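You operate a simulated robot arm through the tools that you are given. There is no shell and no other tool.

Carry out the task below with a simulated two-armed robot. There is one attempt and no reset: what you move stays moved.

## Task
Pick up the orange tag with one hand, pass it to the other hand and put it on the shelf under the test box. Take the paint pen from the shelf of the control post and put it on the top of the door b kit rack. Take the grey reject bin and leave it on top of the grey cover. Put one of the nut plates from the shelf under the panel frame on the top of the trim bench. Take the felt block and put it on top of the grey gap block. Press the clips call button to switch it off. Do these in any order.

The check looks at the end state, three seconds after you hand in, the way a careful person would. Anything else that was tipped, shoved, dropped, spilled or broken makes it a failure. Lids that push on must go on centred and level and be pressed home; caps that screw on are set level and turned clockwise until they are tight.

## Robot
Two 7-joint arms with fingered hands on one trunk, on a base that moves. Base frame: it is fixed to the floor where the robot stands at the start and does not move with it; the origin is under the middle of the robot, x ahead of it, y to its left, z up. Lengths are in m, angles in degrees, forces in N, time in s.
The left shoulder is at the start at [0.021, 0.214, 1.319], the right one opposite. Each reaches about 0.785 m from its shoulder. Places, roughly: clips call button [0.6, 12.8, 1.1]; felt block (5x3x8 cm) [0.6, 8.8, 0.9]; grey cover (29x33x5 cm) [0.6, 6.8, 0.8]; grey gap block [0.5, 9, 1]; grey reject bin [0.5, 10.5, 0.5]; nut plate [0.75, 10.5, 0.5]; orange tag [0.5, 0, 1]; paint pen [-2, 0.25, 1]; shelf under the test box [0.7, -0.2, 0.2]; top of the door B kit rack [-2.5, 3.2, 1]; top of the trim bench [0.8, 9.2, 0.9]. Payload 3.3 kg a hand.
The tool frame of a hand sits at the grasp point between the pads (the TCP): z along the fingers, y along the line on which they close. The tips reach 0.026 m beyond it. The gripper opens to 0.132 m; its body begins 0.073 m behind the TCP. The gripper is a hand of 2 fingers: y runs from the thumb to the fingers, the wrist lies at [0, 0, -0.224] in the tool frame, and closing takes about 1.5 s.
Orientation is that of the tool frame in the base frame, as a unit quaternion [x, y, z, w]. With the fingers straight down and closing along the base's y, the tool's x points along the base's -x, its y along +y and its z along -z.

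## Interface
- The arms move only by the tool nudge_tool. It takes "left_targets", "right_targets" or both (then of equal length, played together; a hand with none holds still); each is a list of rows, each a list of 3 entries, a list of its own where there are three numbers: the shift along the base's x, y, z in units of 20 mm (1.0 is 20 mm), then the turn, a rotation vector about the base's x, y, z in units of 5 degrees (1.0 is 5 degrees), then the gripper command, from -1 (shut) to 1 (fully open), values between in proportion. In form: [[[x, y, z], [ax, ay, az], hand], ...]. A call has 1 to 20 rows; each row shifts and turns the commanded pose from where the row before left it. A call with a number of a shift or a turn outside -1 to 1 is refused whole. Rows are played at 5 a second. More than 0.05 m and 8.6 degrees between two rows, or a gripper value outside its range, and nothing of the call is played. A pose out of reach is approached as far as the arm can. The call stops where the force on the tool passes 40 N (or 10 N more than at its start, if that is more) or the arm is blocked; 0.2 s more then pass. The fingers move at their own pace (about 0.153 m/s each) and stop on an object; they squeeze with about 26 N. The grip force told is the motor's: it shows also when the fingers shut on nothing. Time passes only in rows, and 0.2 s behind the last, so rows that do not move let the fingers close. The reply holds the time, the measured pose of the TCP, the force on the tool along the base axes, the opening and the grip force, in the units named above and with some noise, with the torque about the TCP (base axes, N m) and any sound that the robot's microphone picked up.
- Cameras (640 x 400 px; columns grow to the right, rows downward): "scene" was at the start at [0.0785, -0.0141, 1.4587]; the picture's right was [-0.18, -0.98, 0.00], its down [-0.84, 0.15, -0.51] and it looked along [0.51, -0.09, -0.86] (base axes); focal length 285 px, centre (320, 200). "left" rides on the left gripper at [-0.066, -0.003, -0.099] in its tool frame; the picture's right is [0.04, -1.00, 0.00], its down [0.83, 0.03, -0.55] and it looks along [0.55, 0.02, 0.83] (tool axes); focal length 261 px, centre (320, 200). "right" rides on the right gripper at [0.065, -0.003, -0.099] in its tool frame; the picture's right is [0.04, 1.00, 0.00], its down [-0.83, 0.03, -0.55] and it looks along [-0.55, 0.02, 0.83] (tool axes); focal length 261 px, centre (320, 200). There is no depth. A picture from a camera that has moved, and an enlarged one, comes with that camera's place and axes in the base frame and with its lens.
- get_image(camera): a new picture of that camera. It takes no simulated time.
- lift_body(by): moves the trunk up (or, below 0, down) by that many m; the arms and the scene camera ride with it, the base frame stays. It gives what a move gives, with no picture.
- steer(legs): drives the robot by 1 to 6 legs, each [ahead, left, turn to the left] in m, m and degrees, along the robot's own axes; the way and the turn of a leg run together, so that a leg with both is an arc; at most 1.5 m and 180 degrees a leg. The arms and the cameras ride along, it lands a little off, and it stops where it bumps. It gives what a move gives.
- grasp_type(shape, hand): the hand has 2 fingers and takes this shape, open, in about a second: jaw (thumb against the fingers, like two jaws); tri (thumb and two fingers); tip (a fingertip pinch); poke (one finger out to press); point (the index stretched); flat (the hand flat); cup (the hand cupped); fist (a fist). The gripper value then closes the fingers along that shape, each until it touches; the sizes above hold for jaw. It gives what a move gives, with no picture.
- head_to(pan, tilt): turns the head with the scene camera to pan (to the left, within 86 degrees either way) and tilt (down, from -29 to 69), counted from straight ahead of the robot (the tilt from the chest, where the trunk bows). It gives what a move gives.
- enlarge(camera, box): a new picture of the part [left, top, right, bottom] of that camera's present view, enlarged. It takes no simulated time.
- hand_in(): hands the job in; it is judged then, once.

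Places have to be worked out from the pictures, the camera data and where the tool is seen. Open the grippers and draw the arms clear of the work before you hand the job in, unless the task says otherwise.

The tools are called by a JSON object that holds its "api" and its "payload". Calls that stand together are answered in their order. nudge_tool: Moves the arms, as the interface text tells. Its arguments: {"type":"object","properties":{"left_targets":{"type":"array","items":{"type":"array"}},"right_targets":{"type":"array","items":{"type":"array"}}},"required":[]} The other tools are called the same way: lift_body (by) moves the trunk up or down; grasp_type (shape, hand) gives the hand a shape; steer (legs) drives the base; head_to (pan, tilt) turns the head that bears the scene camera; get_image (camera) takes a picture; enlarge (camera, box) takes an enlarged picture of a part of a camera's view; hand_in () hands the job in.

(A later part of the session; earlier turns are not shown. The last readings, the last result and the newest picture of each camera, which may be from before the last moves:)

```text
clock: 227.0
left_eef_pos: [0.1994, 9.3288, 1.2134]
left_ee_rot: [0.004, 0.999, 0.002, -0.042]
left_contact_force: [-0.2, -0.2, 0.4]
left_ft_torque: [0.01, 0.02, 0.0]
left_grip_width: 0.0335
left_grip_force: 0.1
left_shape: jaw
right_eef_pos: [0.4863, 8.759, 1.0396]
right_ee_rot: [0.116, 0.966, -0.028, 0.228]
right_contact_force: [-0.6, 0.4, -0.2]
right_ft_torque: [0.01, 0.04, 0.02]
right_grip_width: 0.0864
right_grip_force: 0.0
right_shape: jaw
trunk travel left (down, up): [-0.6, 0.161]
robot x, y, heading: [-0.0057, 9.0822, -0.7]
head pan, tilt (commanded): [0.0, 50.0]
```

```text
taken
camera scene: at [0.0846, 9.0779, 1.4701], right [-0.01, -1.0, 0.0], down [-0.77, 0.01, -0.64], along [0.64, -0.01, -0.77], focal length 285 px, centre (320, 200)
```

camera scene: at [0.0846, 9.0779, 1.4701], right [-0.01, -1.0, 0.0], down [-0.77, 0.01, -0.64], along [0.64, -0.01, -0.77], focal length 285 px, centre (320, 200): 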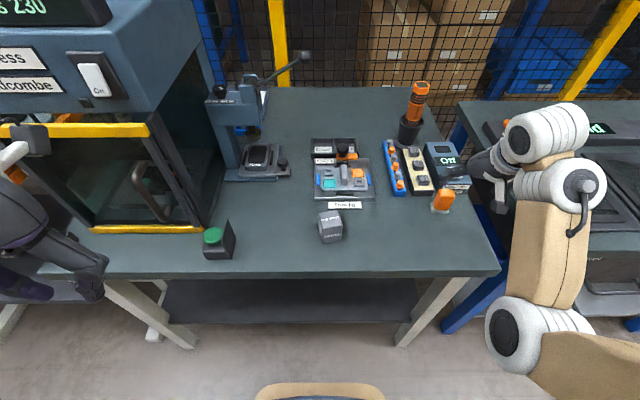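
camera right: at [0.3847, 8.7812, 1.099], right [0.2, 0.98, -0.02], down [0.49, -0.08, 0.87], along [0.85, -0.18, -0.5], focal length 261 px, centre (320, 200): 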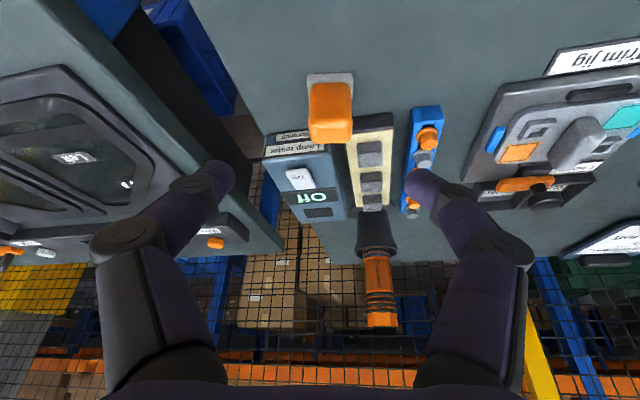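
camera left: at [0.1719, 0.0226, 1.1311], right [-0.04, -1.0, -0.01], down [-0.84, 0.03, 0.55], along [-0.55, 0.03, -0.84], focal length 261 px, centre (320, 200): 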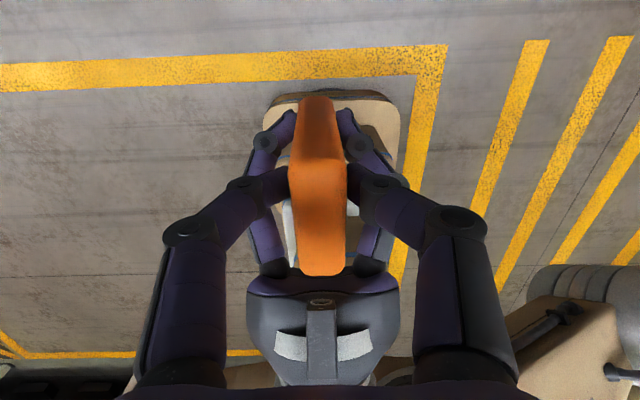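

The hand is now aligned with the felt block (its edges run square in the right view). I descend along the pointing direction so the fingers straddle it.

{"api": "nudge_tool", "payload": {"right_targets": [[[0.54, -0.06, -1], [0, 0, 0], 0.3], [[0.54, -0.06, -1], [0, 0, 0], 0.3], [[0.54, -0.06, -1], [0, 0, 0], 0.3], [[0.54, -0.06, -1], [0, 0, 0], 0.3], [[0.54, -0.06, -1], [0, 0, 0], 0.3], [[0.54, -0.06, -0.9], [0, 0, 0], 0.3], [[0, 0, 0], [0, 0, 0], 0.3]]}}

{"api": "get_image", "payload": {"camera": "right"}}

{"api": "enlarge", "payload": {"camera": "scene", "box": [380, 120, 540, 230]}}

```text
clock: 228.6
left_eef_pos: [0.1992, 9.3287, 1.2127]
left_ee_rot: [0.003, 0.999, 0.002, -0.042]
left_contact_force: [-0.3, -0.1, 0.0]
left_ft_torque: [0.0, 0.03, 0.03]
left_grip_width: 0.0332
left_grip_force: 0.1
left_shape: jaw
right_eef_pos: [0.5534, 8.7543, 0.9248]
right_ee_rot: [0.115, 0.966, -0.026, 0.229]
right_contact_force: [0.4, 0.3, -0.3]
right_ft_torque: [-0.01, -0.03, 0.02]
right_grip_width: 0.0863
right_grip_force: 0.0
right_shape: jaw
trunk travel left (down, up): [-0.6, 0.161]
robot x, y, heading: [-0.0016, 9.0826, -0.7]
head pan, tilt (commanded): [0.0, 50.0]
```

```text
taken
camera right: at [0.4507, 8.7765, 0.9834], right [0.2, 0.98, -0.02], down [0.49, -0.08, 0.87], along [0.85, -0.18, -0.5], focal length 261 px, centre (320, 200)
```

right: 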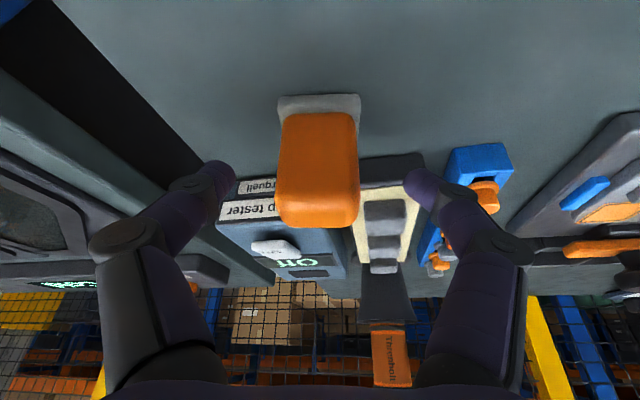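

```text
3.64 times, centred on (460, 175) of scene
camera zoom: at [0.0845, 9.078, 1.4701], right [-0.01, -1.0, 0.0], down [-0.77, 0.01, -0.64], along [0.64, -0.01, -0.77], focal length 1035 px, centre (-189, 291)
```

zoom: 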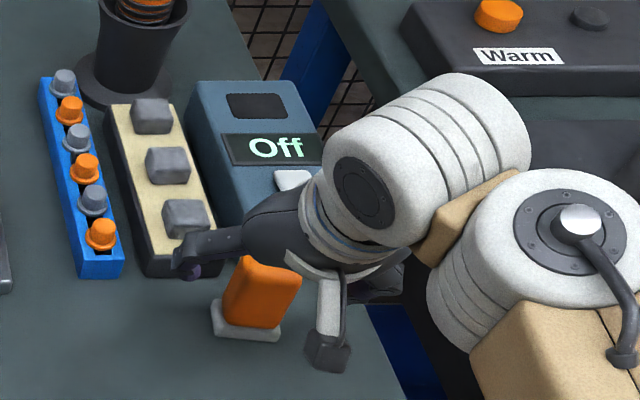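

The midpoint of the fingertips projects onto the orange body, centred. I close the right hand gently.

{"api": "nudge_tool", "payload": {"right_targets": [[[0, 0, 0], [0, 0, 0], 0], [[0, 0, 0], [0, 0, 0], -0.2], [[0, 0, 0], [0, 0, 0], -0.4], [[0, 0, 0], [0, 0, 0], -0.7], [[0, 0, 0], [0, 0, 0], -1], [[0, 0, 0], [0, 0, 0], -1], [[0, 0, 0], [0, 0, 0], -1]]}}

{"api": "get_image", "payload": {"camera": "right"}}

```text
clock: 230.2
left_eef_pos: [0.1998, 9.3293, 1.2116]
left_ee_rot: [0.004, 0.999, 0.002, -0.041]
left_contact_force: [1.1, 0.1, -0.2]
left_ft_torque: [-0.03, -0.02, 0.0]
left_grip_width: 0.0334
left_grip_force: 0.0
left_shape: jaw
right_eef_pos: [0.5532, 8.7551, 0.9243]
right_ee_rot: [0.115, 0.966, -0.027, 0.229]
right_contact_force: [-1.0, 0.3, 0.9]
right_ft_torque: [-0.01, -0.01, 0.02]
right_grip_width: 0.0329
right_grip_force: 25.9
right_shape: jaw
trunk travel left (down, up): [-0.6, 0.161]
robot x, y, heading: [-0.0017, 9.0826, -0.3]
head pan, tilt (commanded): [0.0, 50.0]
```

```text
taken
camera right: at [0.4508, 8.7767, 0.9835], right [0.2, 0.98, -0.02], down [0.49, -0.08, 0.87], along [0.85, -0.18, -0.5], focal length 261 px, centre (320, 200)
```

right: 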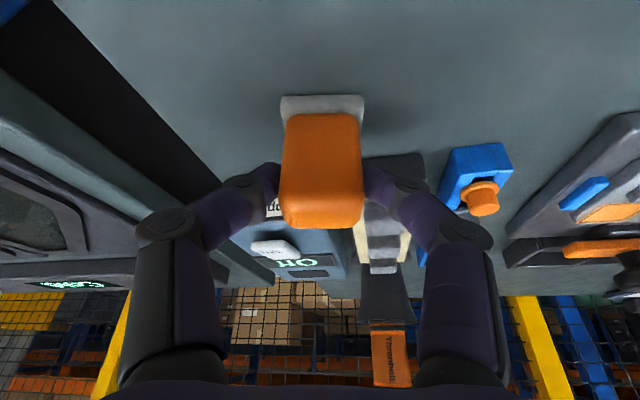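

Gripped (33 mm, 26 N). I lift the felt block straight up 0.1 m and look.

{"api": "nudge_tool", "payload": {"right_targets": [[[0, 0, 0.4], [0, 0, 0], -1], [[0, 0, 0.8], [0, 0, 0], -1], [[0, 0, 1], [0, 0, 0], -1], [[0, 0, 1], [0, 0, 0], -1], [[0, 0, 1], [0, 0, 0], -1], [[0, 0, 1], [0, 0, 0], -1], [[0, 0, 0], [0, 0, 0], -1]]}}

{"api": "get_image", "payload": {"camera": "right"}}

{"api": "get_image", "payload": {"camera": "scene"}}

```text
clock: 231.8
left_eef_pos: [0.1992, 9.3284, 1.2129]
left_ee_rot: [0.004, 0.999, 0.002, -0.042]
left_contact_force: [0.6, -0.5, -0.4]
left_ft_torque: [0.02, 0.02, 0.0]
left_grip_width: 0.0335
left_grip_force: 0.0
left_shape: jaw
right_eef_pos: [0.554, 8.7527, 1.0269]
right_ee_rot: [0.115, 0.966, -0.028, 0.229]
right_contact_force: [0.0, -0.1, -1.0]
right_ft_torque: [0.01, 0.04, -0.04]
right_grip_width: 0.0328
right_grip_force: 26.1
right_shape: jaw
trunk travel left (down, up): [-0.6, 0.161]
robot x, y, heading: [-0.0043, 9.085, -0.7]
head pan, tilt (commanded): [0.0, 50.0]
```

```text
taken
camera right: at [0.4501, 8.7749, 1.0856], right [0.2, 0.98, -0.02], down [0.49, -0.08, 0.87], along [0.85, -0.18, -0.5], focal length 261 px, centre (320, 200)
```

right: 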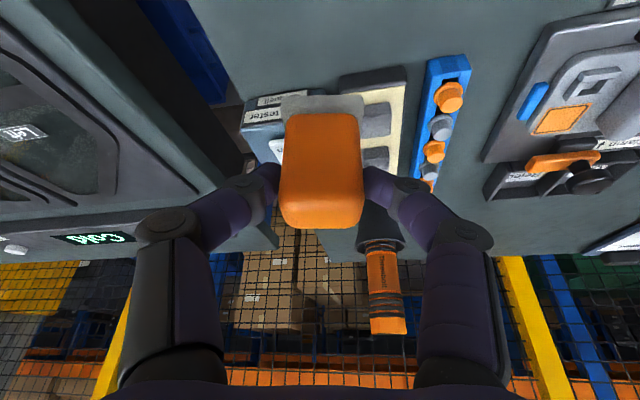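

```text
taken
camera scene: at [0.0849, 9.0777, 1.4701], right [-0.01, -1.0, 0.0], down [-0.77, 0.01, -0.64], along [0.64, -0.01, -0.77], focal length 285 px, centre (320, 200)
```

scene: 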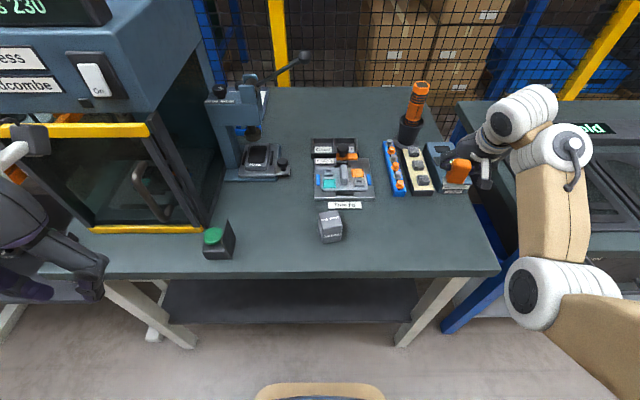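

The block is up and level. I measure the gap block again in a fresh enlarged view.

{"api": "enlarge", "payload": {"camera": "scene", "box": [290, 190, 370, 260]}}

{"api": "enlarge", "payload": {"camera": "scene", "box": [430, 140, 510, 200]}}

```text
5.71 times, centred on (330, 225) of scene
camera zoom: at [0.0849, 9.0777, 1.4701], right [-0.01, -1.0, 0.0], down [-0.77, 0.01, -0.64], along [0.64, -0.01, -0.77], focal length 1626 px, centre (263, 57)
```

zoom: 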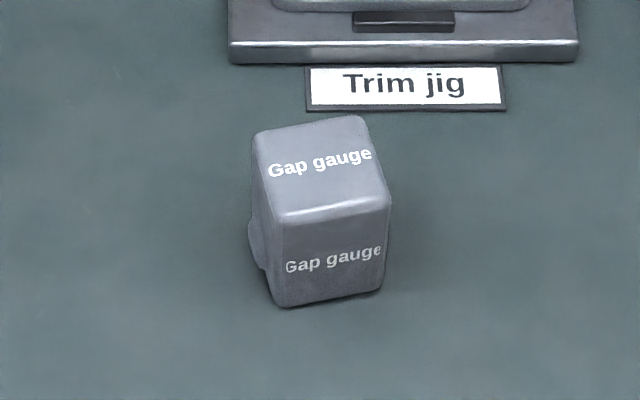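

```text
6.67 times, centred on (470, 170) of scene
camera zoom: at [0.0849, 9.0777, 1.4701], right [-0.01, -1.0, 0.0], down [-0.77, 0.01, -0.64], along [0.64, -0.01, -0.77], focal length 1898 px, centre (-680, 400)
```

zoom: 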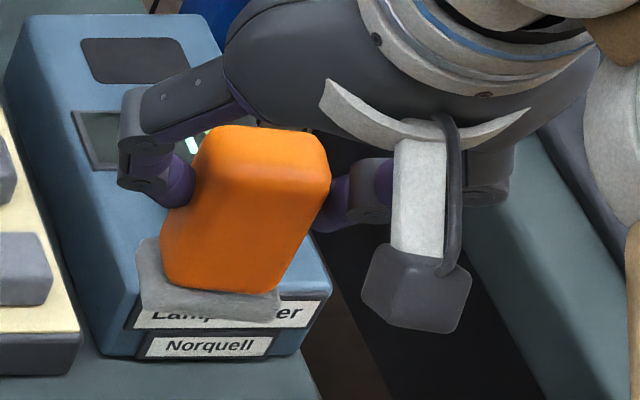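

The gap block's top is centred at about [0.474, 9.049, 0.932], 46 x 43 mm, yaw about +9°. The felt foot is centred under the TCP, 59.5 mm below it. I bring the block back in x, then sideways over the gap block while turning +23°.

{"api": "nudge_tool", "payload": {"right_targets": [[[-1, 0, 0.3], [0, 0, 0], -1], [[-1, 0, 0.3], [0, 0, 0], -1], [[-1, 0, 0.3], [0, 0, 0], -1], [[-1, 0, 0.3], [0, 0, 0], -1], [[0, 0.997, 0], [0, 0, 0.307], -1], [[0, 0.997, 0], [0, 0, 0.307], -1], [[0, 0.997, 0], [0, 0, 0.307], -1], [[0, 0.997, 0], [0, 0, 0.307], -1], [[0, 0.997, 0], [0, 0, 0.307], -1], [[0, 0.997, 0], [0, 0, 0.307], -1], [[0, 0.997, 0], [0, 0, 0.307], -1], [[0, 0.997, 0], [0, 0, 0.307], -1], [[0, 0.997, 0], [0, 0, 0.307], -1], [[0, 0.997, 0], [0, 0, 0.307], -1], [[0, 0.997, 0], [0, 0, 0.307], -1], [[0, 0.997, 0], [0, 0, 0.307], -1], [[0, 0.997, 0], [0, 0, 0.307], -1], [[0, 0.997, 0], [0, 0, 0.307], -1], [[0, 0.997, 0], [0, 0, 0.307], -1], [[0, 0, 0], [0, 0, 0], -1]]}}

{"api": "get_image", "payload": {"camera": "right"}}

{"api": "get_image", "payload": {"camera": "scene"}}

```text
clock: 236.2
left_eef_pos: [0.1986, 9.329, 1.2127]
left_ee_rot: [0.004, 0.999, 0.002, -0.043]
left_contact_force: [0.0, -0.3, -0.1]
left_ft_torque: [0.0, 0.0, -0.01]
left_grip_width: 0.0333
left_grip_force: 0.0
left_shape: jaw
right_eef_pos: [0.4832, 9.0182, 1.037]
right_ee_rot: [-0.066, 0.971, -0.012, 0.228]
right_contact_force: [-0.4, -1.0, 0.2]
right_ft_torque: [0.0, 0.01, 0.03]
right_grip_width: 0.0328
right_grip_force: 26.0
right_shape: jaw
trunk travel left (down, up): [-0.6, 0.161]
robot x, y, heading: [-0.0031, 9.0813, -0.5]
head pan, tilt (commanded): [0.0, 50.0]
stopped in row 20 (right hand): the arm was blocked; the commanded pose is now the measured one
```

```text
taken
camera right: at [0.3799, 9.0067, 1.0967], right [-0.16, 0.98, -0.07], down [0.49, 0.14, 0.86], along [0.86, 0.1, -0.5], focal length 261 px, centre (320, 200)
```

right: 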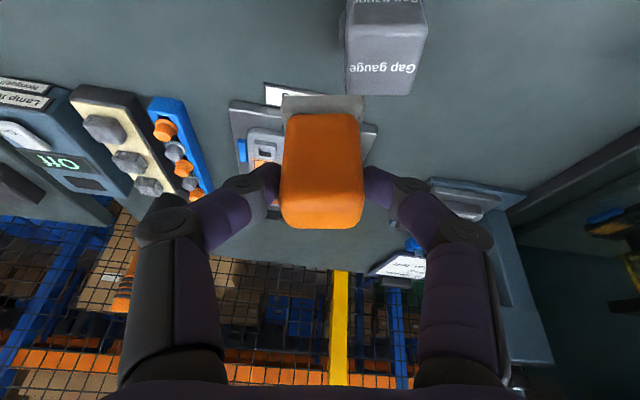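

```text
taken
camera scene: at [0.085, 9.0779, 1.4701], right [-0.01, -1.0, 0.0], down [-0.77, 0.01, -0.64], along [0.64, -0.01, -0.77], focal length 285 px, centre (320, 200)
```

scene: 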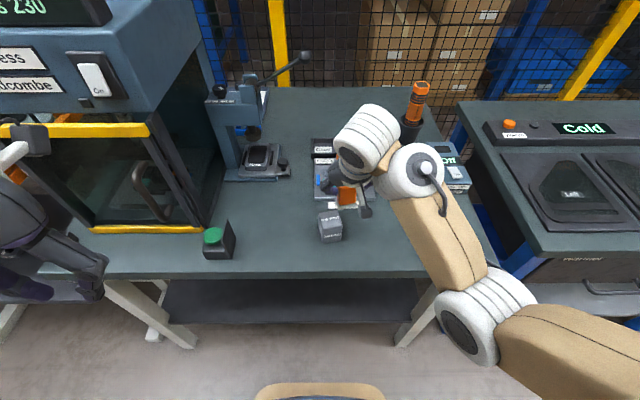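

The arm got blocked reaching that far across. I strafe the base left by 0.18 m (the block clears the gap block by 4 cm) so the right arm can work straight ahead, then look.

{"api": "steer", "payload": {"legs": [[0, 0.18, 0.5]]}}

{"api": "get_image", "payload": {"camera": "scene"}}

```text
clock: 237.7
left_eef_pos: [0.1958, 9.5164, 1.2123]
left_ee_rot: [-0.005, 0.999, 0.002, -0.041]
left_contact_force: [-0.4, 0.4, 0.2]
left_ft_torque: [-0.02, 0.01, 0.04]
left_grip_width: 0.0331
left_grip_force: 0.1
left_shape: jaw
right_eef_pos: [0.4857, 9.2122, 1.0368]
right_ee_rot: [-0.076, 0.971, -0.01, 0.228]
right_contact_force: [0.0, 0.5, -0.8]
right_ft_torque: [-0.03, 0.0, 0.0]
right_grip_width: 0.033
right_grip_force: 25.9
right_shape: jaw
trunk travel left (down, up): [-0.6, 0.161]
robot x, y, heading: [-0.0033, 9.2625, 0.6]
head pan, tilt (commanded): [0.0, 50.0]
```

```text
taken
camera scene: at [0.085, 9.264, 1.4701], right [0.01, -1.0, 0.0], down [-0.77, -0.01, -0.64], along [0.64, 0.0, -0.77], focal length 285 px, centre (320, 200)
```

scene: 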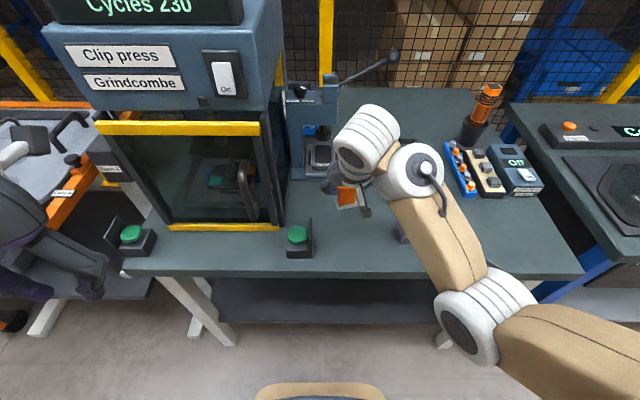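

I move the block back over the gap block (8 steps in -y) and take out a 3° roll.

{"api": "nudge_tool", "payload": {"right_targets": [[[-0.07, -1, 0], [0.0775, 0, 0], -1], [[-0.07, -1, 0], [0.0775, 0, 0], -1], [[-0.07, -1, 0], [0.0775, 0, 0], -1], [[-0.07, -1, 0], [0.0775, 0, 0], -1], [[-0.07, -1, 0], [0.0775, 0, 0], -1], [[-0.07, -1, 0], [0.0775, 0, 0], -1], [[-0.07, -1, 0], [0.0775, 0, 0], -1], [[-0.07, -1, 0], [0.0775, 0, 0], -1], [[0, 0, 0], [0, 0, 0], -1]]}}

{"api": "get_image", "payload": {"camera": "right"}}

{"api": "enlarge", "payload": {"camera": "scene", "box": [340, 150, 500, 270]}}

```text
clock: 239.7
left_eef_pos: [0.1962, 9.5158, 1.2122]
left_ee_rot: [-0.006, 0.999, 0.001, -0.042]
left_contact_force: [-0.5, -0.5, -0.2]
left_ft_torque: [-0.01, 0.01, -0.01]
left_grip_width: 0.0335
left_grip_force: 0.0
left_shape: jaw
right_eef_pos: [0.4727, 9.0478, 1.0363]
right_ee_rot: [-0.069, 0.971, 0.015, 0.23]
right_contact_force: [0.2, -0.8, 0.1]
right_ft_torque: [-0.01, 0.03, -0.02]
right_grip_width: 0.0326
right_grip_force: 26.2
right_shape: jaw
trunk travel left (down, up): [-0.6, 0.161]
robot x, y, heading: [-0.0034, 9.2611, 0.5]
head pan, tilt (commanded): [0.0, 50.0]
```

```text
taken
camera right: at [0.3692, 9.0323, 1.095], right [-0.18, 0.98, -0.02], down [0.49, 0.1, 0.87], along [0.86, 0.14, -0.5], focal length 261 px, centre (320, 200)
```

right: 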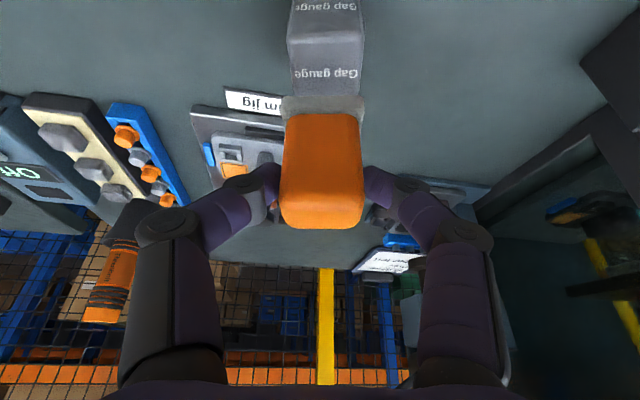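

```text
3.33 times, centred on (420, 210) of scene
camera zoom: at [0.0851, 9.2627, 1.4701], right [0.01, -1.0, 0.0], down [-0.77, -0.01, -0.64], along [0.64, 0.01, -0.77], focal length 949 px, centre (-13, 167)
```

zoom: 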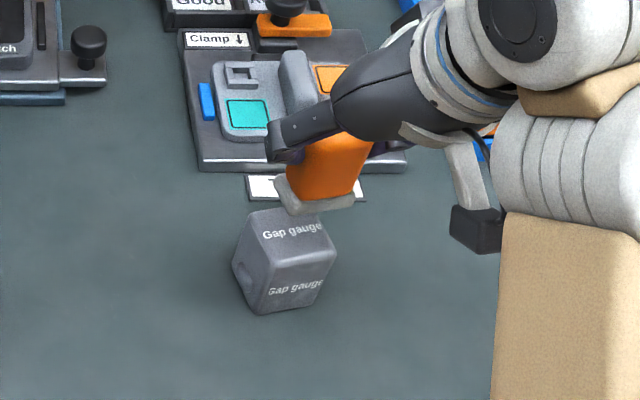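

Both views agree that the felt foot is centred over the gap block within a few millimetres. I nudge 3 mm left and lower 3.6 cm.

{"api": "nudge_tool", "payload": {"right_targets": [[[0, 0.15, -0.5], [0, 0, 0], -1], [[0, 0, -0.6], [0, 0, 0], -1], [[0, 0, -0.6], [0, 0, 0], -1], [[0, 0, 0], [0, 0, 0], -1]]}}

{"api": "enlarge", "payload": {"camera": "scene", "box": [340, 150, 500, 270]}}

{"api": "get_image", "payload": {"camera": "right"}}

```text
clock: 240.7
left_eef_pos: [0.1952, 9.5137, 1.2127]
left_ee_rot: [-0.005, 0.999, 0.002, -0.042]
left_contact_force: [-0.2, 0.0, 0.0]
left_ft_torque: [0.01, -0.02, 0.0]
left_grip_width: 0.0333
left_grip_force: 0.1
left_shape: jaw
right_eef_pos: [0.4721, 9.0534, 1.0032]
right_ee_rot: [-0.069, 0.971, 0.017, 0.23]
right_contact_force: [0.5, -0.2, -1.0]
right_ft_torque: [0.02, -0.04, -0.03]
right_grip_width: 0.0326
right_grip_force: 25.7
right_shape: jaw
trunk travel left (down, up): [-0.6, 0.161]
robot x, y, heading: [-0.0052, 9.2625, 0.2]
head pan, tilt (commanded): [0.0, 50.0]
```

```text
3.33 times, centred on (420, 210) of scene
camera zoom: at [0.085, 9.2625, 1.4701], right [0.01, -1.0, 0.0], down [-0.77, -0.01, -0.64], along [0.64, 0.01, -0.77], focal length 949 px, centre (-13, 167)
```

zoom: 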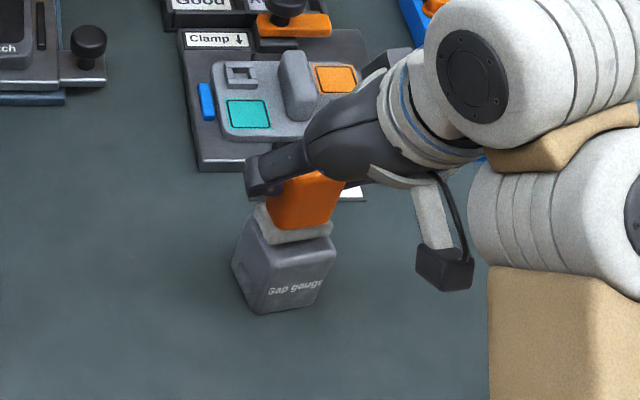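

```text
taken
camera right: at [0.3693, 9.0374, 1.0621], right [-0.18, 0.98, -0.02], down [0.49, 0.1, 0.87], along [0.86, 0.15, -0.5], focal length 261 px, centre (320, 200)
```

right: 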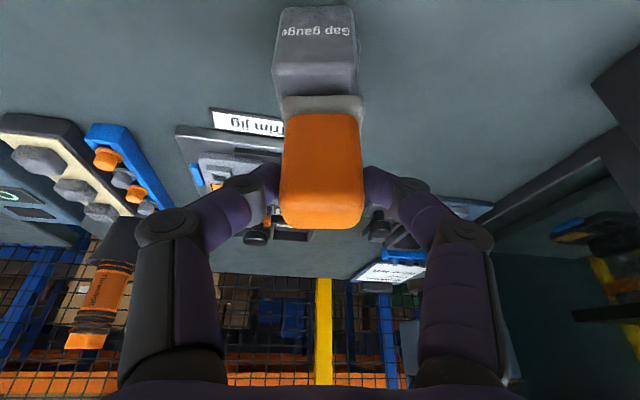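

It is about 4 mm too far left in the right view; I correct that and continue down in small steps.

{"api": "nudge_tool", "payload": {"right_targets": [[[0, -0.17, -0.2], [0, 0, 0], -1], [[0, 0, -0.15], [0, 0, 0], -1], [[0, 0, 0], [0, 0, 0], -1]]}}

{"api": "nudge_tool", "payload": {"right_targets": [[[0, 0, -0.1], [0, 0, 0], -1], [[0, 0, 0], [0, 0, 0], -1]]}}

{"api": "nudge_tool", "payload": {"right_targets": [[[0, 0, -0.1], [0, 0, 0], -1], [[0, 0, 0], [0, 0, 0], -1]]}}

```text
clock: 241.5
left_eef_pos: [0.1958, 9.5146, 1.2137]
left_ee_rot: [-0.005, 0.999, 0.002, -0.042]
left_contact_force: [0.1, 0.0, 0.6]
left_ft_torque: [0.04, 0.03, -0.03]
left_grip_width: 0.033
left_grip_force: 0.1
left_shape: jaw
right_eef_pos: [0.4718, 9.0505, 0.9944]
right_ee_rot: [-0.069, 0.971, 0.016, 0.229]
right_contact_force: [0.2, 0.6, -1.3]
right_ft_torque: [-0.02, 0.02, 0.03]
right_grip_width: 0.0326
right_grip_force: 25.9
right_shape: jaw
trunk travel left (down, up): [-0.6, 0.161]
robot x, y, heading: [-0.0061, 9.2645, 0.5]
head pan, tilt (commanded): [0.0, 50.0]
```

```text
clock: 242.1
left_eef_pos: [0.1956, 9.5158, 1.2129]
left_ee_rot: [-0.004, 0.999, 0.002, -0.041]
left_contact_force: [1.2, -0.4, 0.1]
left_ft_torque: [-0.01, 0.01, -0.02]
left_grip_width: 0.0334
left_grip_force: 0.0
left_shape: jaw
right_eef_pos: [0.4722, 9.0504, 0.9937]
right_ee_rot: [-0.07, 0.97, 0.017, 0.231]
right_contact_force: [-0.4, 0.2, 0.2]
right_ft_torque: [-0.01, 0.0, -0.01]
right_grip_width: 0.0327
right_grip_force: 25.9
right_shape: jaw
trunk travel left (down, up): [-0.6, 0.161]
robot x, y, heading: [-0.0065, 9.2641, 0.4]
head pan, tilt (commanded): [0.0, 50.0]
```

```text
clock: 242.7
left_eef_pos: [0.1949, 9.5155, 1.2118]
left_ee_rot: [-0.005, 0.999, 0.002, -0.042]
left_contact_force: [0.0, -0.1, 0.1]
left_ft_torque: [-0.01, 0.01, 0.0]
left_grip_width: 0.0335
left_grip_force: 0.1
left_shape: jaw
right_eef_pos: [0.4729, 9.0497, 0.9921]
right_ee_rot: [-0.069, 0.97, 0.017, 0.231]
right_contact_force: [0.5, -0.3, 8.2]
right_ft_torque: [0.01, -0.09, -0.03]
right_grip_width: 0.0328
right_grip_force: 25.8
right_shape: jaw
trunk travel left (down, up): [-0.6, 0.161]
robot x, y, heading: [-0.006, 9.2606, 0.7]
head pan, tilt (commanded): [0.0, 50.0]
```

Contact at z 0.992 with 8 N, as expected. I check the views before opening.

{"api": "get_image", "payload": {"camera": "right"}}

{"api": "enlarge", "payload": {"camera": "scene", "box": [360, 170, 480, 260]}}

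```text
taken
camera right: at [0.3694, 9.0335, 1.0518], right [-0.18, 0.98, -0.02], down [0.48, 0.1, 0.87], along [0.86, 0.15, -0.49], focal length 261 px, centre (320, 200)
```

right: 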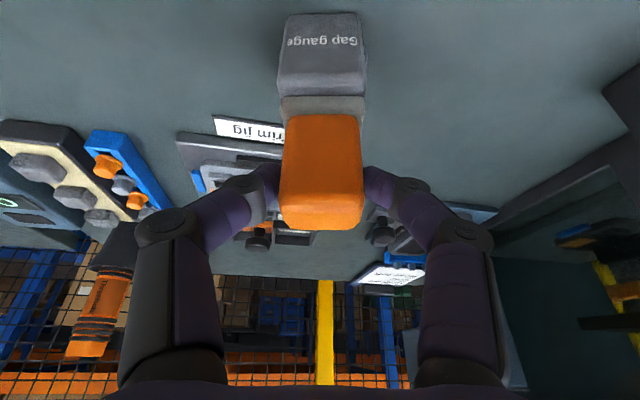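

```text
4.44 times, centred on (420, 215) of scene
camera zoom: at [0.0843, 9.2627, 1.4702], right [0.01, -1.0, 0.0], down [-0.77, -0.01, -0.64], along [0.64, 0.01, -0.77], focal length 1265 px, centre (-124, 133)
```

zoom: 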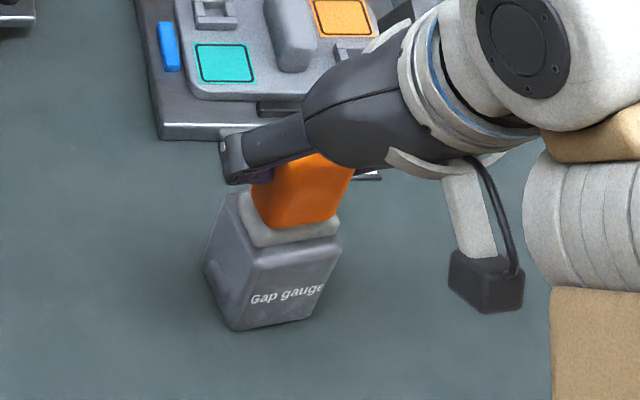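

The foot sits squarely on the gap block's top. I open the hand slowly.

{"api": "nudge_tool", "payload": {"right_targets": [[[0, 0, 0.03], [0, 0, 0], -0.6], [[0, 0, 0], [0, 0, 0], -0.45], [[0, 0, 0], [0, 0, 0], -0.35], [[0, 0, 0], [0, 0, 0], -0.2], [[0, 0, 0], [0, 0, 0], 0], [[0, 0, 0], [0, 0, 0], 0.2], [[0, 0, 0], [0, 0, 0], 0.2]]}}

{"api": "get_image", "payload": {"camera": "right"}}

```text
clock: 244.3
left_eef_pos: [0.1957, 9.5157, 1.2114]
left_ee_rot: [-0.005, 0.999, 0.001, -0.041]
left_contact_force: [-1.1, 0.4, 0.7]
left_ft_torque: [0.01, -0.01, 0.01]
left_grip_width: 0.0336
left_grip_force: 0.0
left_shape: jaw
right_eef_pos: [0.4745, 9.0498, 0.9929]
right_ee_rot: [-0.069, 0.97, 0.017, 0.23]
right_contact_force: [-0.2, -0.2, -0.4]
right_ft_torque: [0.01, -0.02, -0.04]
right_grip_width: 0.0787
right_grip_force: 0.1
right_shape: jaw
trunk travel left (down, up): [-0.6, 0.161]
robot x, y, heading: [-0.0048, 9.2633, 0.4]
head pan, tilt (commanded): [0.0, 50.0]
```

```text
taken
camera right: at [0.3693, 9.0335, 1.0517], right [-0.18, 0.98, -0.02], down [0.49, 0.1, 0.87], along [0.86, 0.15, -0.5], focal length 261 px, centre (320, 200)
```

right: 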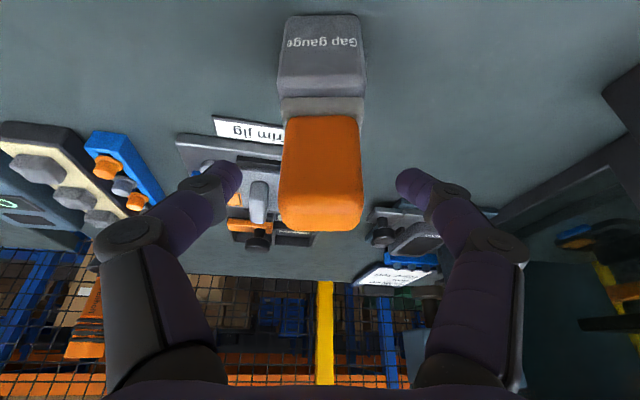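

The felt block stands on the gap block. I withdraw the hand backward along its pointing direction.

{"api": "nudge_tool", "payload": {"right_targets": [[[-0.25, -0.03, 0.5], [0, 0, 0], 0.2], [[-0.5, -0.07, 1], [0, 0, 0], 0.2], [[-0.5, -0.07, 1], [0, 0, 0], 0.2], [[-0.5, -0.07, 1], [0, 0, 0], 0.2], [[-0.5, -0.07, 1], [0, 0, 0], 0.2], [[-0.5, -0.07, 1], [0, 0, 0], 0.2], [[-0.5, -0.07, 1], [0, 0, 0], 0.2]]}}

{"api": "get_image", "payload": {"camera": "right"}}

{"api": "get_image", "payload": {"camera": "scene"}}

```text
clock: 245.9
left_eef_pos: [0.1952, 9.5148, 1.2121]
left_ee_rot: [-0.004, 0.999, 0.001, -0.042]
left_contact_force: [-1.0, -0.9, 0.0]
left_ft_torque: [0.0, -0.04, 0.03]
left_grip_width: 0.0334
left_grip_force: 0.1
left_shape: jaw
right_eef_pos: [0.4424, 9.0308, 1.0458]
right_ee_rot: [-0.067, 0.972, 0.001, 0.223]
right_contact_force: [0.4, -0.5, 0.5]
right_ft_torque: [0.02, 0.0, -0.01]
right_grip_width: 0.0788
right_grip_force: 0.0
right_shape: jaw
right hand out of reach, approached as far as the arm can: row 4, 5, 6, 7
trunk travel left (down, up): [-0.6, 0.161]
robot x, y, heading: [-0.0046, 9.2635, 0.6]
head pan, tilt (commanded): [0.0, 50.0]
```

```text
taken
camera right: at [0.3386, 9.0178, 1.1072], right [-0.17, 0.99, -0.05], down [0.5, 0.12, 0.86], along [0.85, 0.12, -0.51], focal length 261 px, centre (320, 200)
```

right: 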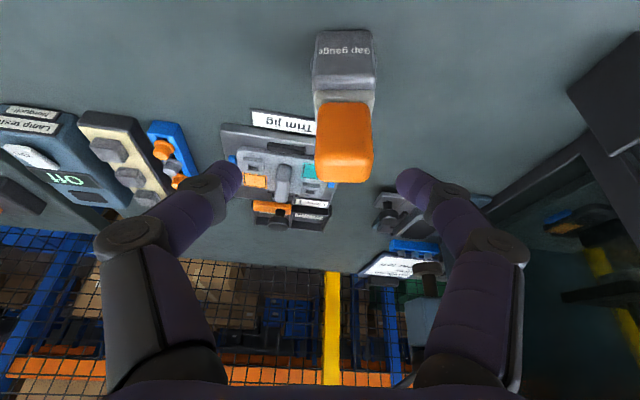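

```text
taken
camera scene: at [0.0849, 9.2624, 1.4701], right [0.01, -1.0, 0.0], down [-0.77, -0.01, -0.64], along [0.64, 0.01, -0.77], focal length 285 px, centre (320, 200)
```

scene: 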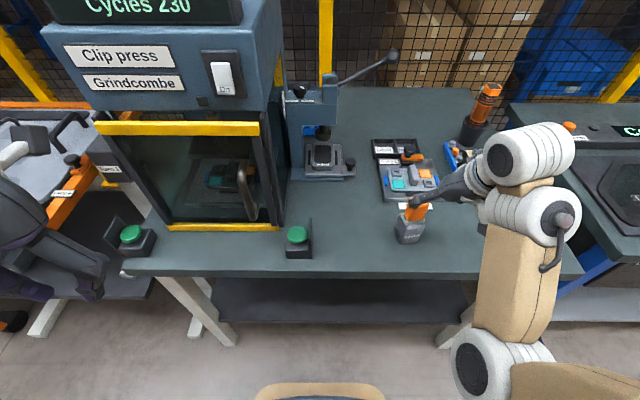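

The stack stands well. The arm is at its upper limit here, so I lift the trunk by 0.12 m to clear the block, then back away.

{"api": "lift_body", "payload": {"by": 0.12}}

{"api": "steer", "payload": {"legs": [[-0.4, 0, -0.5]]}}

{"api": "head_to", "payload": {"pan": 0, "tilt": 40}}

{"api": "get_image", "payload": {"camera": "scene"}}

```text
clock: 247.4
left_eef_pos: [0.1954, 9.5147, 1.3329]
left_ee_rot: [-0.005, 0.999, 0.002, -0.043]
left_contact_force: [0.8, 0.7, -0.1]
left_ft_torque: [-0.01, 0.03, 0.02]
left_grip_width: 0.0334
left_grip_force: 0.1
left_shape: jaw
right_eef_pos: [0.4434, 9.0454, 1.1715]
right_ee_rot: [-0.07, 0.971, 0.017, 0.23]
right_contact_force: [-0.1, -0.3, -0.2]
right_ft_torque: [-0.01, 0.01, 0.01]
right_grip_width: 0.0786
right_grip_force: 0.1
right_shape: jaw
trunk travel left (down, up): [-0.72, 0.041]
robot x, y, heading: [-0.0052, 9.2618, 0.6]
head pan, tilt (commanded): [0.0, 50.0]
```

```text
clock: 249.9
left_eef_pos: [-0.2079, 9.5119, 1.333]
left_ee_rot: [-0.006, 0.999, 0.002, -0.042]
left_contact_force: [-0.4, 0.5, 0.2]
left_ft_torque: [0.01, 0.02, -0.03]
left_grip_width: 0.0332
left_grip_force: 0.0
left_shape: jaw
right_eef_pos: [0.0417, 9.0425, 1.1736]
right_ee_rot: [-0.069, 0.97, 0.017, 0.231]
right_contact_force: [0.4, 0.0, 1.0]
right_ft_torque: [-0.02, -0.02, 0.02]
right_grip_width: 0.0786
right_grip_force: 0.1
right_shape: jaw
trunk travel left (down, up): [-0.72, 0.041]
robot x, y, heading: [-0.4047, 9.2586, 0.7]
head pan, tilt (commanded): [0.0, 50.0]
```

```text
clock: 250.6
left_eef_pos: [-0.2074, 9.5114, 1.3326]
left_ee_rot: [-0.006, 0.999, 0.002, -0.043]
left_contact_force: [1.2, -0.3, 0.1]
left_ft_torque: [0.0, -0.01, 0.0]
left_grip_width: 0.0333
left_grip_force: 0.1
left_shape: jaw
right_eef_pos: [0.042, 9.042, 1.1719]
right_ee_rot: [-0.069, 0.971, 0.017, 0.23]
right_contact_force: [-0.5, -0.2, -0.8]
right_ft_torque: [0.01, 0.03, -0.01]
right_grip_width: 0.0789
right_grip_force: 0.1
right_shape: jaw
trunk travel left (down, up): [-0.72, 0.041]
robot x, y, heading: [-0.4094, 9.2575, 0.8]
head pan, tilt (commanded): [0.0, 40.0]
```

```text
taken
camera scene: at [-0.3112, 9.2592, 1.6042], right [0.01, -1.0, 0.0], down [-0.64, -0.01, -0.77], along [0.77, 0.01, -0.64], focal length 285 px, centre (320, 200)
```

scene: 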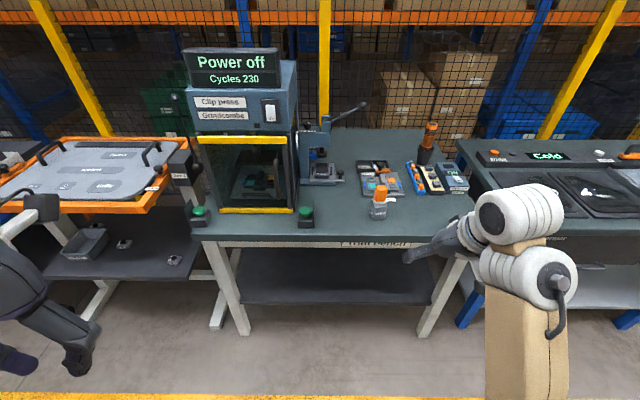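

The stack is fine. The panel frame with the grey bin and nut plates is to the left. I first look further left to plan the drive to the call button.

{"api": "head_to", "payload": {"pan": 65, "tilt": 15}}

{"api": "get_image", "payload": {"camera": "scene"}}

```text
clock: 252.0
left_eef_pos: [-0.2072, 9.5108, 1.3307]
left_ee_rot: [-0.005, 0.999, 0.001, -0.043]
left_contact_force: [1.3, 0.1, -0.3]
left_ft_torque: [0.0, 0.01, -0.02]
left_grip_width: 0.0333
left_grip_force: 0.1
left_shape: jaw
right_eef_pos: [0.0407, 9.0421, 1.1721]
right_ee_rot: [-0.069, 0.971, 0.018, 0.23]
right_contact_force: [-0.7, -0.7, -0.4]
right_ft_torque: [0.0, -0.03, 0.01]
right_grip_width: 0.0787
right_grip_force: 0.0
right_shape: jaw
trunk travel left (down, up): [-0.72, 0.041]
robot x, y, heading: [-0.4046, 9.2561, 0.6]
head pan, tilt (commanded): [65.0, 15.0]
```

```text
taken
camera scene: at [-0.3574, 9.3435, 1.6438], right [0.91, -0.42, 0.0], down [-0.11, -0.24, -0.97], along [0.4, 0.88, -0.26], focal length 285 px, centre (320, 200)
```

scene: 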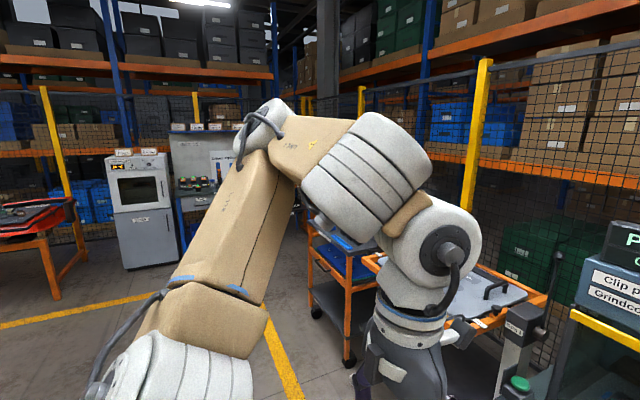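

The way along x ≈ -0.45 is free. I strafe left 2.9 m toward the call button.

{"api": "steer", "payload": {"legs": [[-0.1, 1.45, -0.6], [0, 1.45, 0]]}}

{"api": "head_to", "payload": {"pan": 10, "tilt": 20}}

{"api": "get_image", "payload": {"camera": "scene"}}

```text
clock: 265.7
left_eef_pos: [-0.3482, 12.3318, 1.3325]
left_ee_rot: [-0.007, 0.999, 0.002, -0.042]
left_contact_force: [-0.3, -1.0, 0.3]
left_ft_torque: [0.01, 0.0, -0.01]
left_grip_width: 0.0332
left_grip_force: 0.0
left_shape: jaw
right_eef_pos: [-0.0969, 11.8636, 1.1718]
right_ee_rot: [-0.072, 0.97, 0.018, 0.23]
right_contact_force: [-0.2, -1.1, 0.0]
right_ft_torque: [-0.01, 0.03, -0.03]
right_grip_width: 0.0787
right_grip_force: 0.0
right_shape: jaw
trunk travel left (down, up): [-0.72, 0.041]
robot x, y, heading: [-0.5461, 12.0794, 1.1]
head pan, tilt (commanded): [65.0, 15.0]
```

```text
clock: 266.9
left_eef_pos: [-0.3475, 12.3332, 1.3326]
left_ee_rot: [-0.008, 0.999, 0.002, -0.043]
left_contact_force: [0.3, 1.1, 0.1]
left_ft_torque: [-0.01, 0.03, 0.0]
left_grip_width: 0.0332
left_grip_force: 0.0
left_shape: jaw
right_eef_pos: [-0.0967, 11.8642, 1.1727]
right_ee_rot: [-0.07, 0.971, 0.017, 0.23]
right_contact_force: [-0.3, -0.4, 0.0]
right_ft_torque: [-0.02, -0.01, -0.01]
right_grip_width: 0.0789
right_grip_force: 0.0
right_shape: jaw
trunk travel left (down, up): [-0.72, 0.041]
robot x, y, heading: [-0.5454, 12.0843, 0.3]
head pan, tilt (commanded): [10.0, 20.0]
```

```text
taken
camera scene: at [-0.4438, 12.0952, 1.6357], right [0.19, -0.98, 0.0], down [-0.34, -0.06, -0.94], along [0.92, 0.17, -0.34], focal length 285 px, centre (320, 200)
```

scene: 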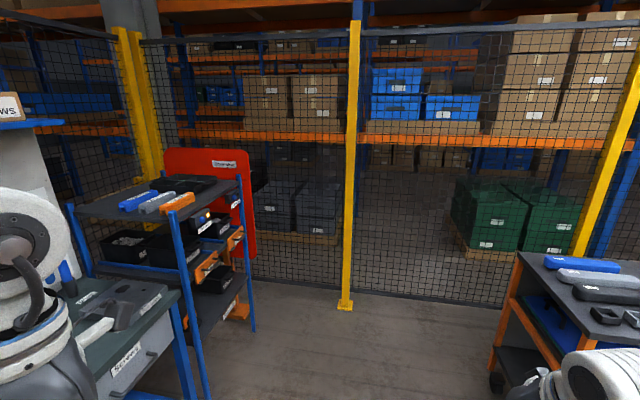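

The target bench is further left. I pan the head.

{"api": "head_to", "payload": {"pan": 40, "tilt": 20}}

{"api": "get_image", "payload": {"camera": "scene"}}

```text
clock: 267.9
left_eef_pos: [-0.3486, 12.3309, 1.3315]
left_ee_rot: [-0.006, 0.999, 0.001, -0.043]
left_contact_force: [0.6, 0.3, -0.1]
left_ft_torque: [0.02, -0.04, 0.0]
left_grip_width: 0.033
left_grip_force: 0.0
left_shape: jaw
right_eef_pos: [-0.0974, 11.8635, 1.1716]
right_ee_rot: [-0.07, 0.971, 0.017, 0.23]
right_contact_force: [-1.0, -0.6, 0.2]
right_ft_torque: [0.0, 0.02, 0.01]
right_grip_width: 0.0786
right_grip_force: 0.0
right_shape: jaw
trunk travel left (down, up): [-0.72, 0.041]
robot x, y, heading: [-0.5419, 12.0822, 0.7]
head pan, tilt (commanded): [40.0, 20.0]
```

```text
taken
camera scene: at [-0.4646, 12.1385, 1.6357], right [0.65, -0.76, 0.0], down [-0.26, -0.22, -0.94], along [0.71, 0.61, -0.34], focal length 285 px, centre (320, 200)
```

scene: 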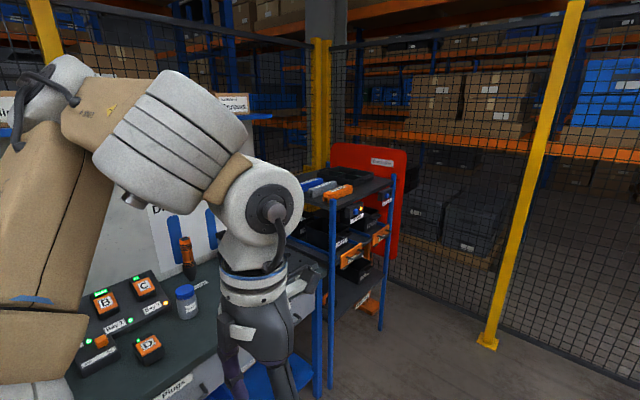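

The clips call button should project near (360, 217), on the blue bin rack. I enlarge that part.

{"api": "enlarge", "payload": {"camera": "scene", "box": [280, 160, 420, 320]}}

{"api": "enlarge", "payload": {"camera": "scene", "box": [310, 180, 400, 250]}}

```text
2.50 times, centred on (350, 240) of scene
camera zoom: at [-0.4646, 12.1385, 1.6357], right [0.65, -0.76, 0.0], down [-0.26, -0.22, -0.94], along [0.71, 0.61, -0.34], focal length 712 px, centre (245, 100)
```

zoom: 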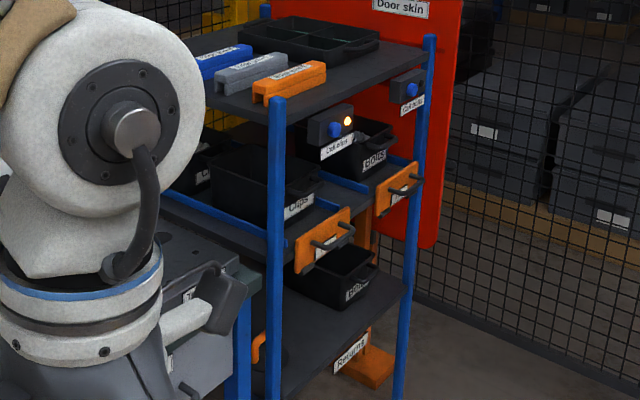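

```text
5.71 times, centred on (355, 215) of scene
camera zoom: at [-0.4646, 12.1385, 1.6357], right [0.65, -0.76, 0.0], down [-0.26, -0.22, -0.94], along [0.71, 0.61, -0.34], focal length 1626 px, centre (120, 114)
```

zoom: 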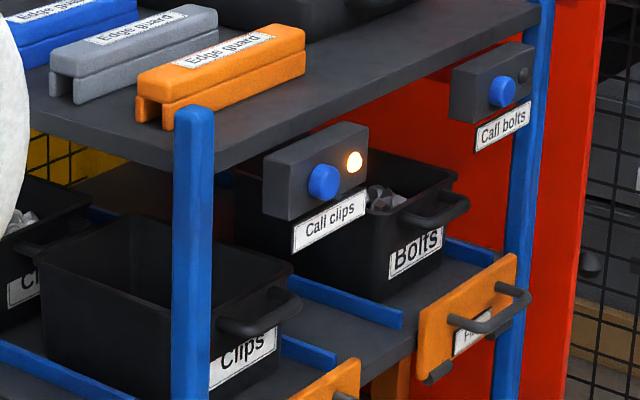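

The "Call clips" box hangs under the rack's top shelf with its lamp lit, facing -y, so I must face +y to press its blue button. I turn left 90° and move over in front of the rack.

{"api": "steer", "payload": {"legs": [[0, -0.25, 0], [0, 0, 89], [0, -0.85, 0]]}}

{"api": "head_to", "payload": {"pan": -10, "tilt": 25}}

{"api": "get_image", "payload": {"camera": "scene"}}

```text
clock: 277.5
left_eef_pos: [0.045, 12.0356, 1.3328]
left_ee_rot: [0.711, -0.702, 0.029, 0.031]
left_contact_force: [-0.4, 1.2, 0.0]
left_ft_torque: [0.0, 0.0, 0.01]
left_grip_width: 0.0331
left_grip_force: 0.0
left_shape: jaw
right_eef_pos: [0.5143, 12.2854, 1.1729]
right_ee_rot: [0.736, -0.636, -0.176, -0.15]
right_contact_force: [-0.3, 0.5, 0.6]
right_ft_torque: [-0.01, 0.01, -0.01]
right_grip_width: 0.0789
right_grip_force: 0.1
right_shape: jaw
trunk travel left (down, up): [-0.72, 0.041]
robot x, y, heading: [0.2991, 11.8372, 91.0]
head pan, tilt (commanded): [40.0, 20.0]
```

```text
clock: 278.7
left_eef_pos: [0.0455, 12.0356, 1.3314]
left_ee_rot: [0.712, -0.701, 0.029, 0.031]
left_contact_force: [0.5, 0.3, 0.6]
left_ft_torque: [-0.03, -0.02, -0.01]
left_grip_width: 0.0332
left_grip_force: 0.1
left_shape: jaw
right_eef_pos: [0.5143, 12.2856, 1.174]
right_ee_rot: [0.736, -0.636, -0.175, -0.151]
right_contact_force: [1.1, -1.5, -0.4]
right_ft_torque: [0.02, 0.0, 0.0]
right_grip_width: 0.0787
right_grip_force: 0.1
right_shape: jaw
trunk travel left (down, up): [-0.72, 0.041]
robot x, y, heading: [0.295, 11.8365, 90.4]
head pan, tilt (commanded): [-10.0, 25.0]
```

```text
taken
camera scene: at [0.3119, 11.9364, 1.6276], right [0.99, -0.16, 0.0], down [-0.07, -0.42, -0.91], along [0.15, 0.89, -0.42], focal length 285 px, centre (320, 200)
```

scene: 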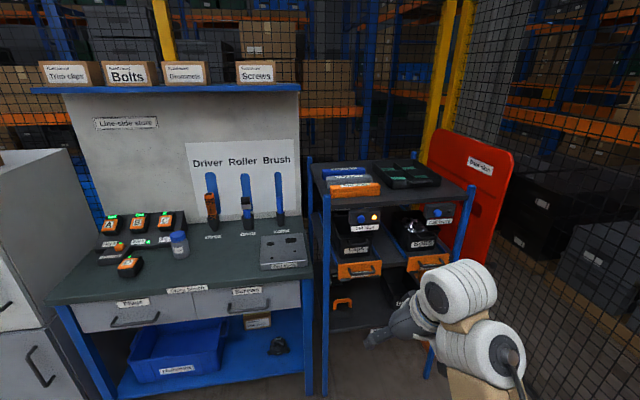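

Now I face the bench and rack; the call clips box is at about (365, 217). I enlarge it.

{"api": "enlarge", "payload": {"camera": "scene", "box": [310, 160, 470, 280]}}

```text
3.33 times, centred on (390, 220) of scene
camera zoom: at [0.3119, 11.9364, 1.6276], right [0.99, -0.16, 0.0], down [-0.07, -0.42, -0.91], along [0.15, 0.89, -0.42], focal length 949 px, centre (87, 133)
```

zoom: 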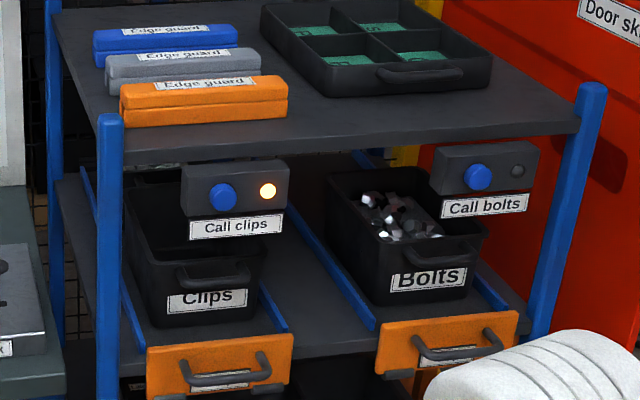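

The blue button is at about [0.621, 12.843, 1.108]. I lower the trunk so the shoulder is level with it, then raise the right hand's pitch to nearly level while moving in line with the button.

{"api": "lift_body", "payload": {"by": -0.34}}

{"api": "nudge_tool", "payload": {"right_targets": [[[0.5, 0.6, 1], [0.9, 0, -0.17], 1], [[0.5, 0.6, 1], [0.9, 0, -0.17], 1], [[0.5, 0.6, 1], [0.9, 0, -0.17], 1], [[0.5, 0.6, 1], [0.9, 0, -0.17], 1], [[0.5, 0.6, 1], [0.9, 0, -0.17], 1], [[0.5, 0.6, 1], [0.9, 0, -0.17], 1], [[0.5, 0.6, 1], [0.9, 0, -0.17], 1], [[0.5, 0.6, 1], [0.9, 0, -0.17], 1], [[0.5, 0.6, 1], [0.9, 0, -0.17], 1], [[0.5, 0.6, 1], [0.9, 0, -0.17], 1], [[0.2, 0.5, 1], [0, 0, 0], 1], [[0.1, 0.5, 1], [0, 0, 0], 1], [[0, 0.5, 1], [0, 0, 0], 1], [[0, 0, 0], [0, 0, 0], 1]]}}

{"api": "grasp_type", "payload": {"shape": "poke", "hand": "right"}}

{"api": "get_image", "payload": {"camera": "right"}}

{"api": "get_image", "payload": {"camera": "scene"}}

```text
clock: 282.0
left_eef_pos: [0.0458, 12.0394, 0.985]
left_ee_rot: [0.711, -0.7, 0.045, 0.046]
left_contact_force: [-0.4, -0.6, 0.4]
left_ft_torque: [0.01, 0.04, 0.0]
left_grip_width: 0.033
left_grip_force: 0.0
left_shape: jaw
right_eef_pos: [0.5139, 12.2852, 0.8253]
right_ee_rot: [0.737, -0.637, -0.171, -0.146]
right_contact_force: [0.2, 0.3, 0.2]
right_ft_torque: [0.01, 0.01, -0.01]
right_grip_width: 0.0787
right_grip_force: 0.1
right_shape: jaw
trunk travel left (down, up): [-0.38, 0.381]
robot x, y, heading: [0.2998, 11.8381, 90.9]
head pan, tilt (commanded): [-10.0, 25.0]
```

```text
clock: 285.0
left_eef_pos: [0.0443, 12.0401, 0.985]
left_ee_rot: [0.711, -0.701, 0.044, 0.046]
left_contact_force: [0.7, -0.1, -0.1]
left_ft_torque: [0.0, 0.01, 0.03]
left_grip_width: 0.0332
left_grip_force: 0.1
left_shape: jaw
right_eef_pos: [0.6206, 12.4339, 1.0866]
right_ee_rot: [0.577, -0.574, -0.391, -0.429]
right_contact_force: [0.8, -0.1, -0.3]
right_ft_torque: [0.02, 0.01, 0.0]
right_grip_width: 0.1319
right_grip_force: 0.1
right_shape: jaw
trunk travel left (down, up): [-0.38, 0.381]
robot x, y, heading: [0.2964, 11.8377, 90.3]
head pan, tilt (commanded): [-10.0, 25.0]
```

```text
clock: 285.9
left_eef_pos: [0.0452, 12.0401, 0.985]
left_ee_rot: [0.711, -0.701, 0.045, 0.046]
left_contact_force: [0.1, 0.3, 0.9]
left_ft_torque: [0.02, -0.04, 0.02]
left_grip_width: 0.0333
left_grip_force: 0.0
left_shape: jaw
right_eef_pos: [0.6208, 12.4328, 1.0859]
right_ee_rot: [0.576, -0.575, -0.391, -0.429]
right_contact_force: [0.7, -0.2, -0.3]
right_ft_torque: [0.01, -0.02, 0.02]
right_grip_width: 0.0
right_grip_force: 0.1
right_shape: poke
trunk travel left (down, up): [-0.38, 0.381]
robot x, y, heading: [0.2969, 11.8392, 90.5]
head pan, tilt (commanded): [-10.0, 25.0]
```

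```text
taken
camera right: at [0.6199, 12.319, 1.0563], right [-1.0, 0.01, -0.08], down [-0.08, -0.25, 0.97], along [-0.01, 0.97, 0.25], focal length 261 px, centre (320, 200)
```

right: 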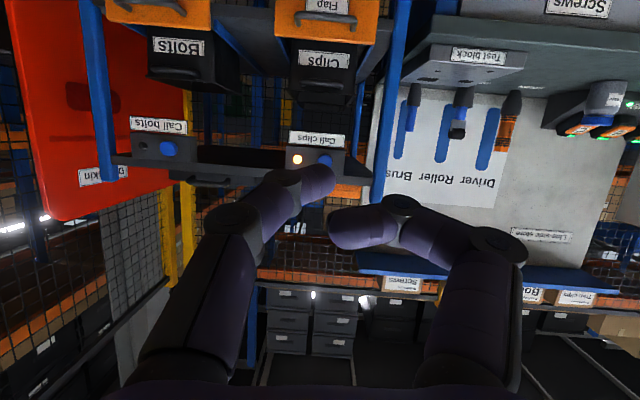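

```text
taken
camera scene: at [0.3118, 11.9555, 1.2868], right [0.99, -0.16, 0.0], down [-0.07, -0.42, -0.91], along [0.15, 0.89, -0.42], focal length 285 px, centre (320, 200)
```

scene: 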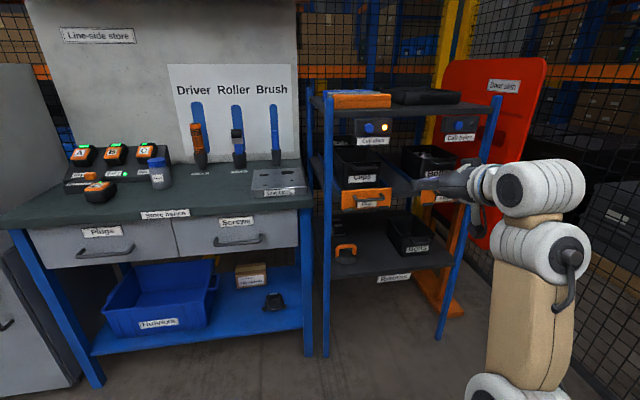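

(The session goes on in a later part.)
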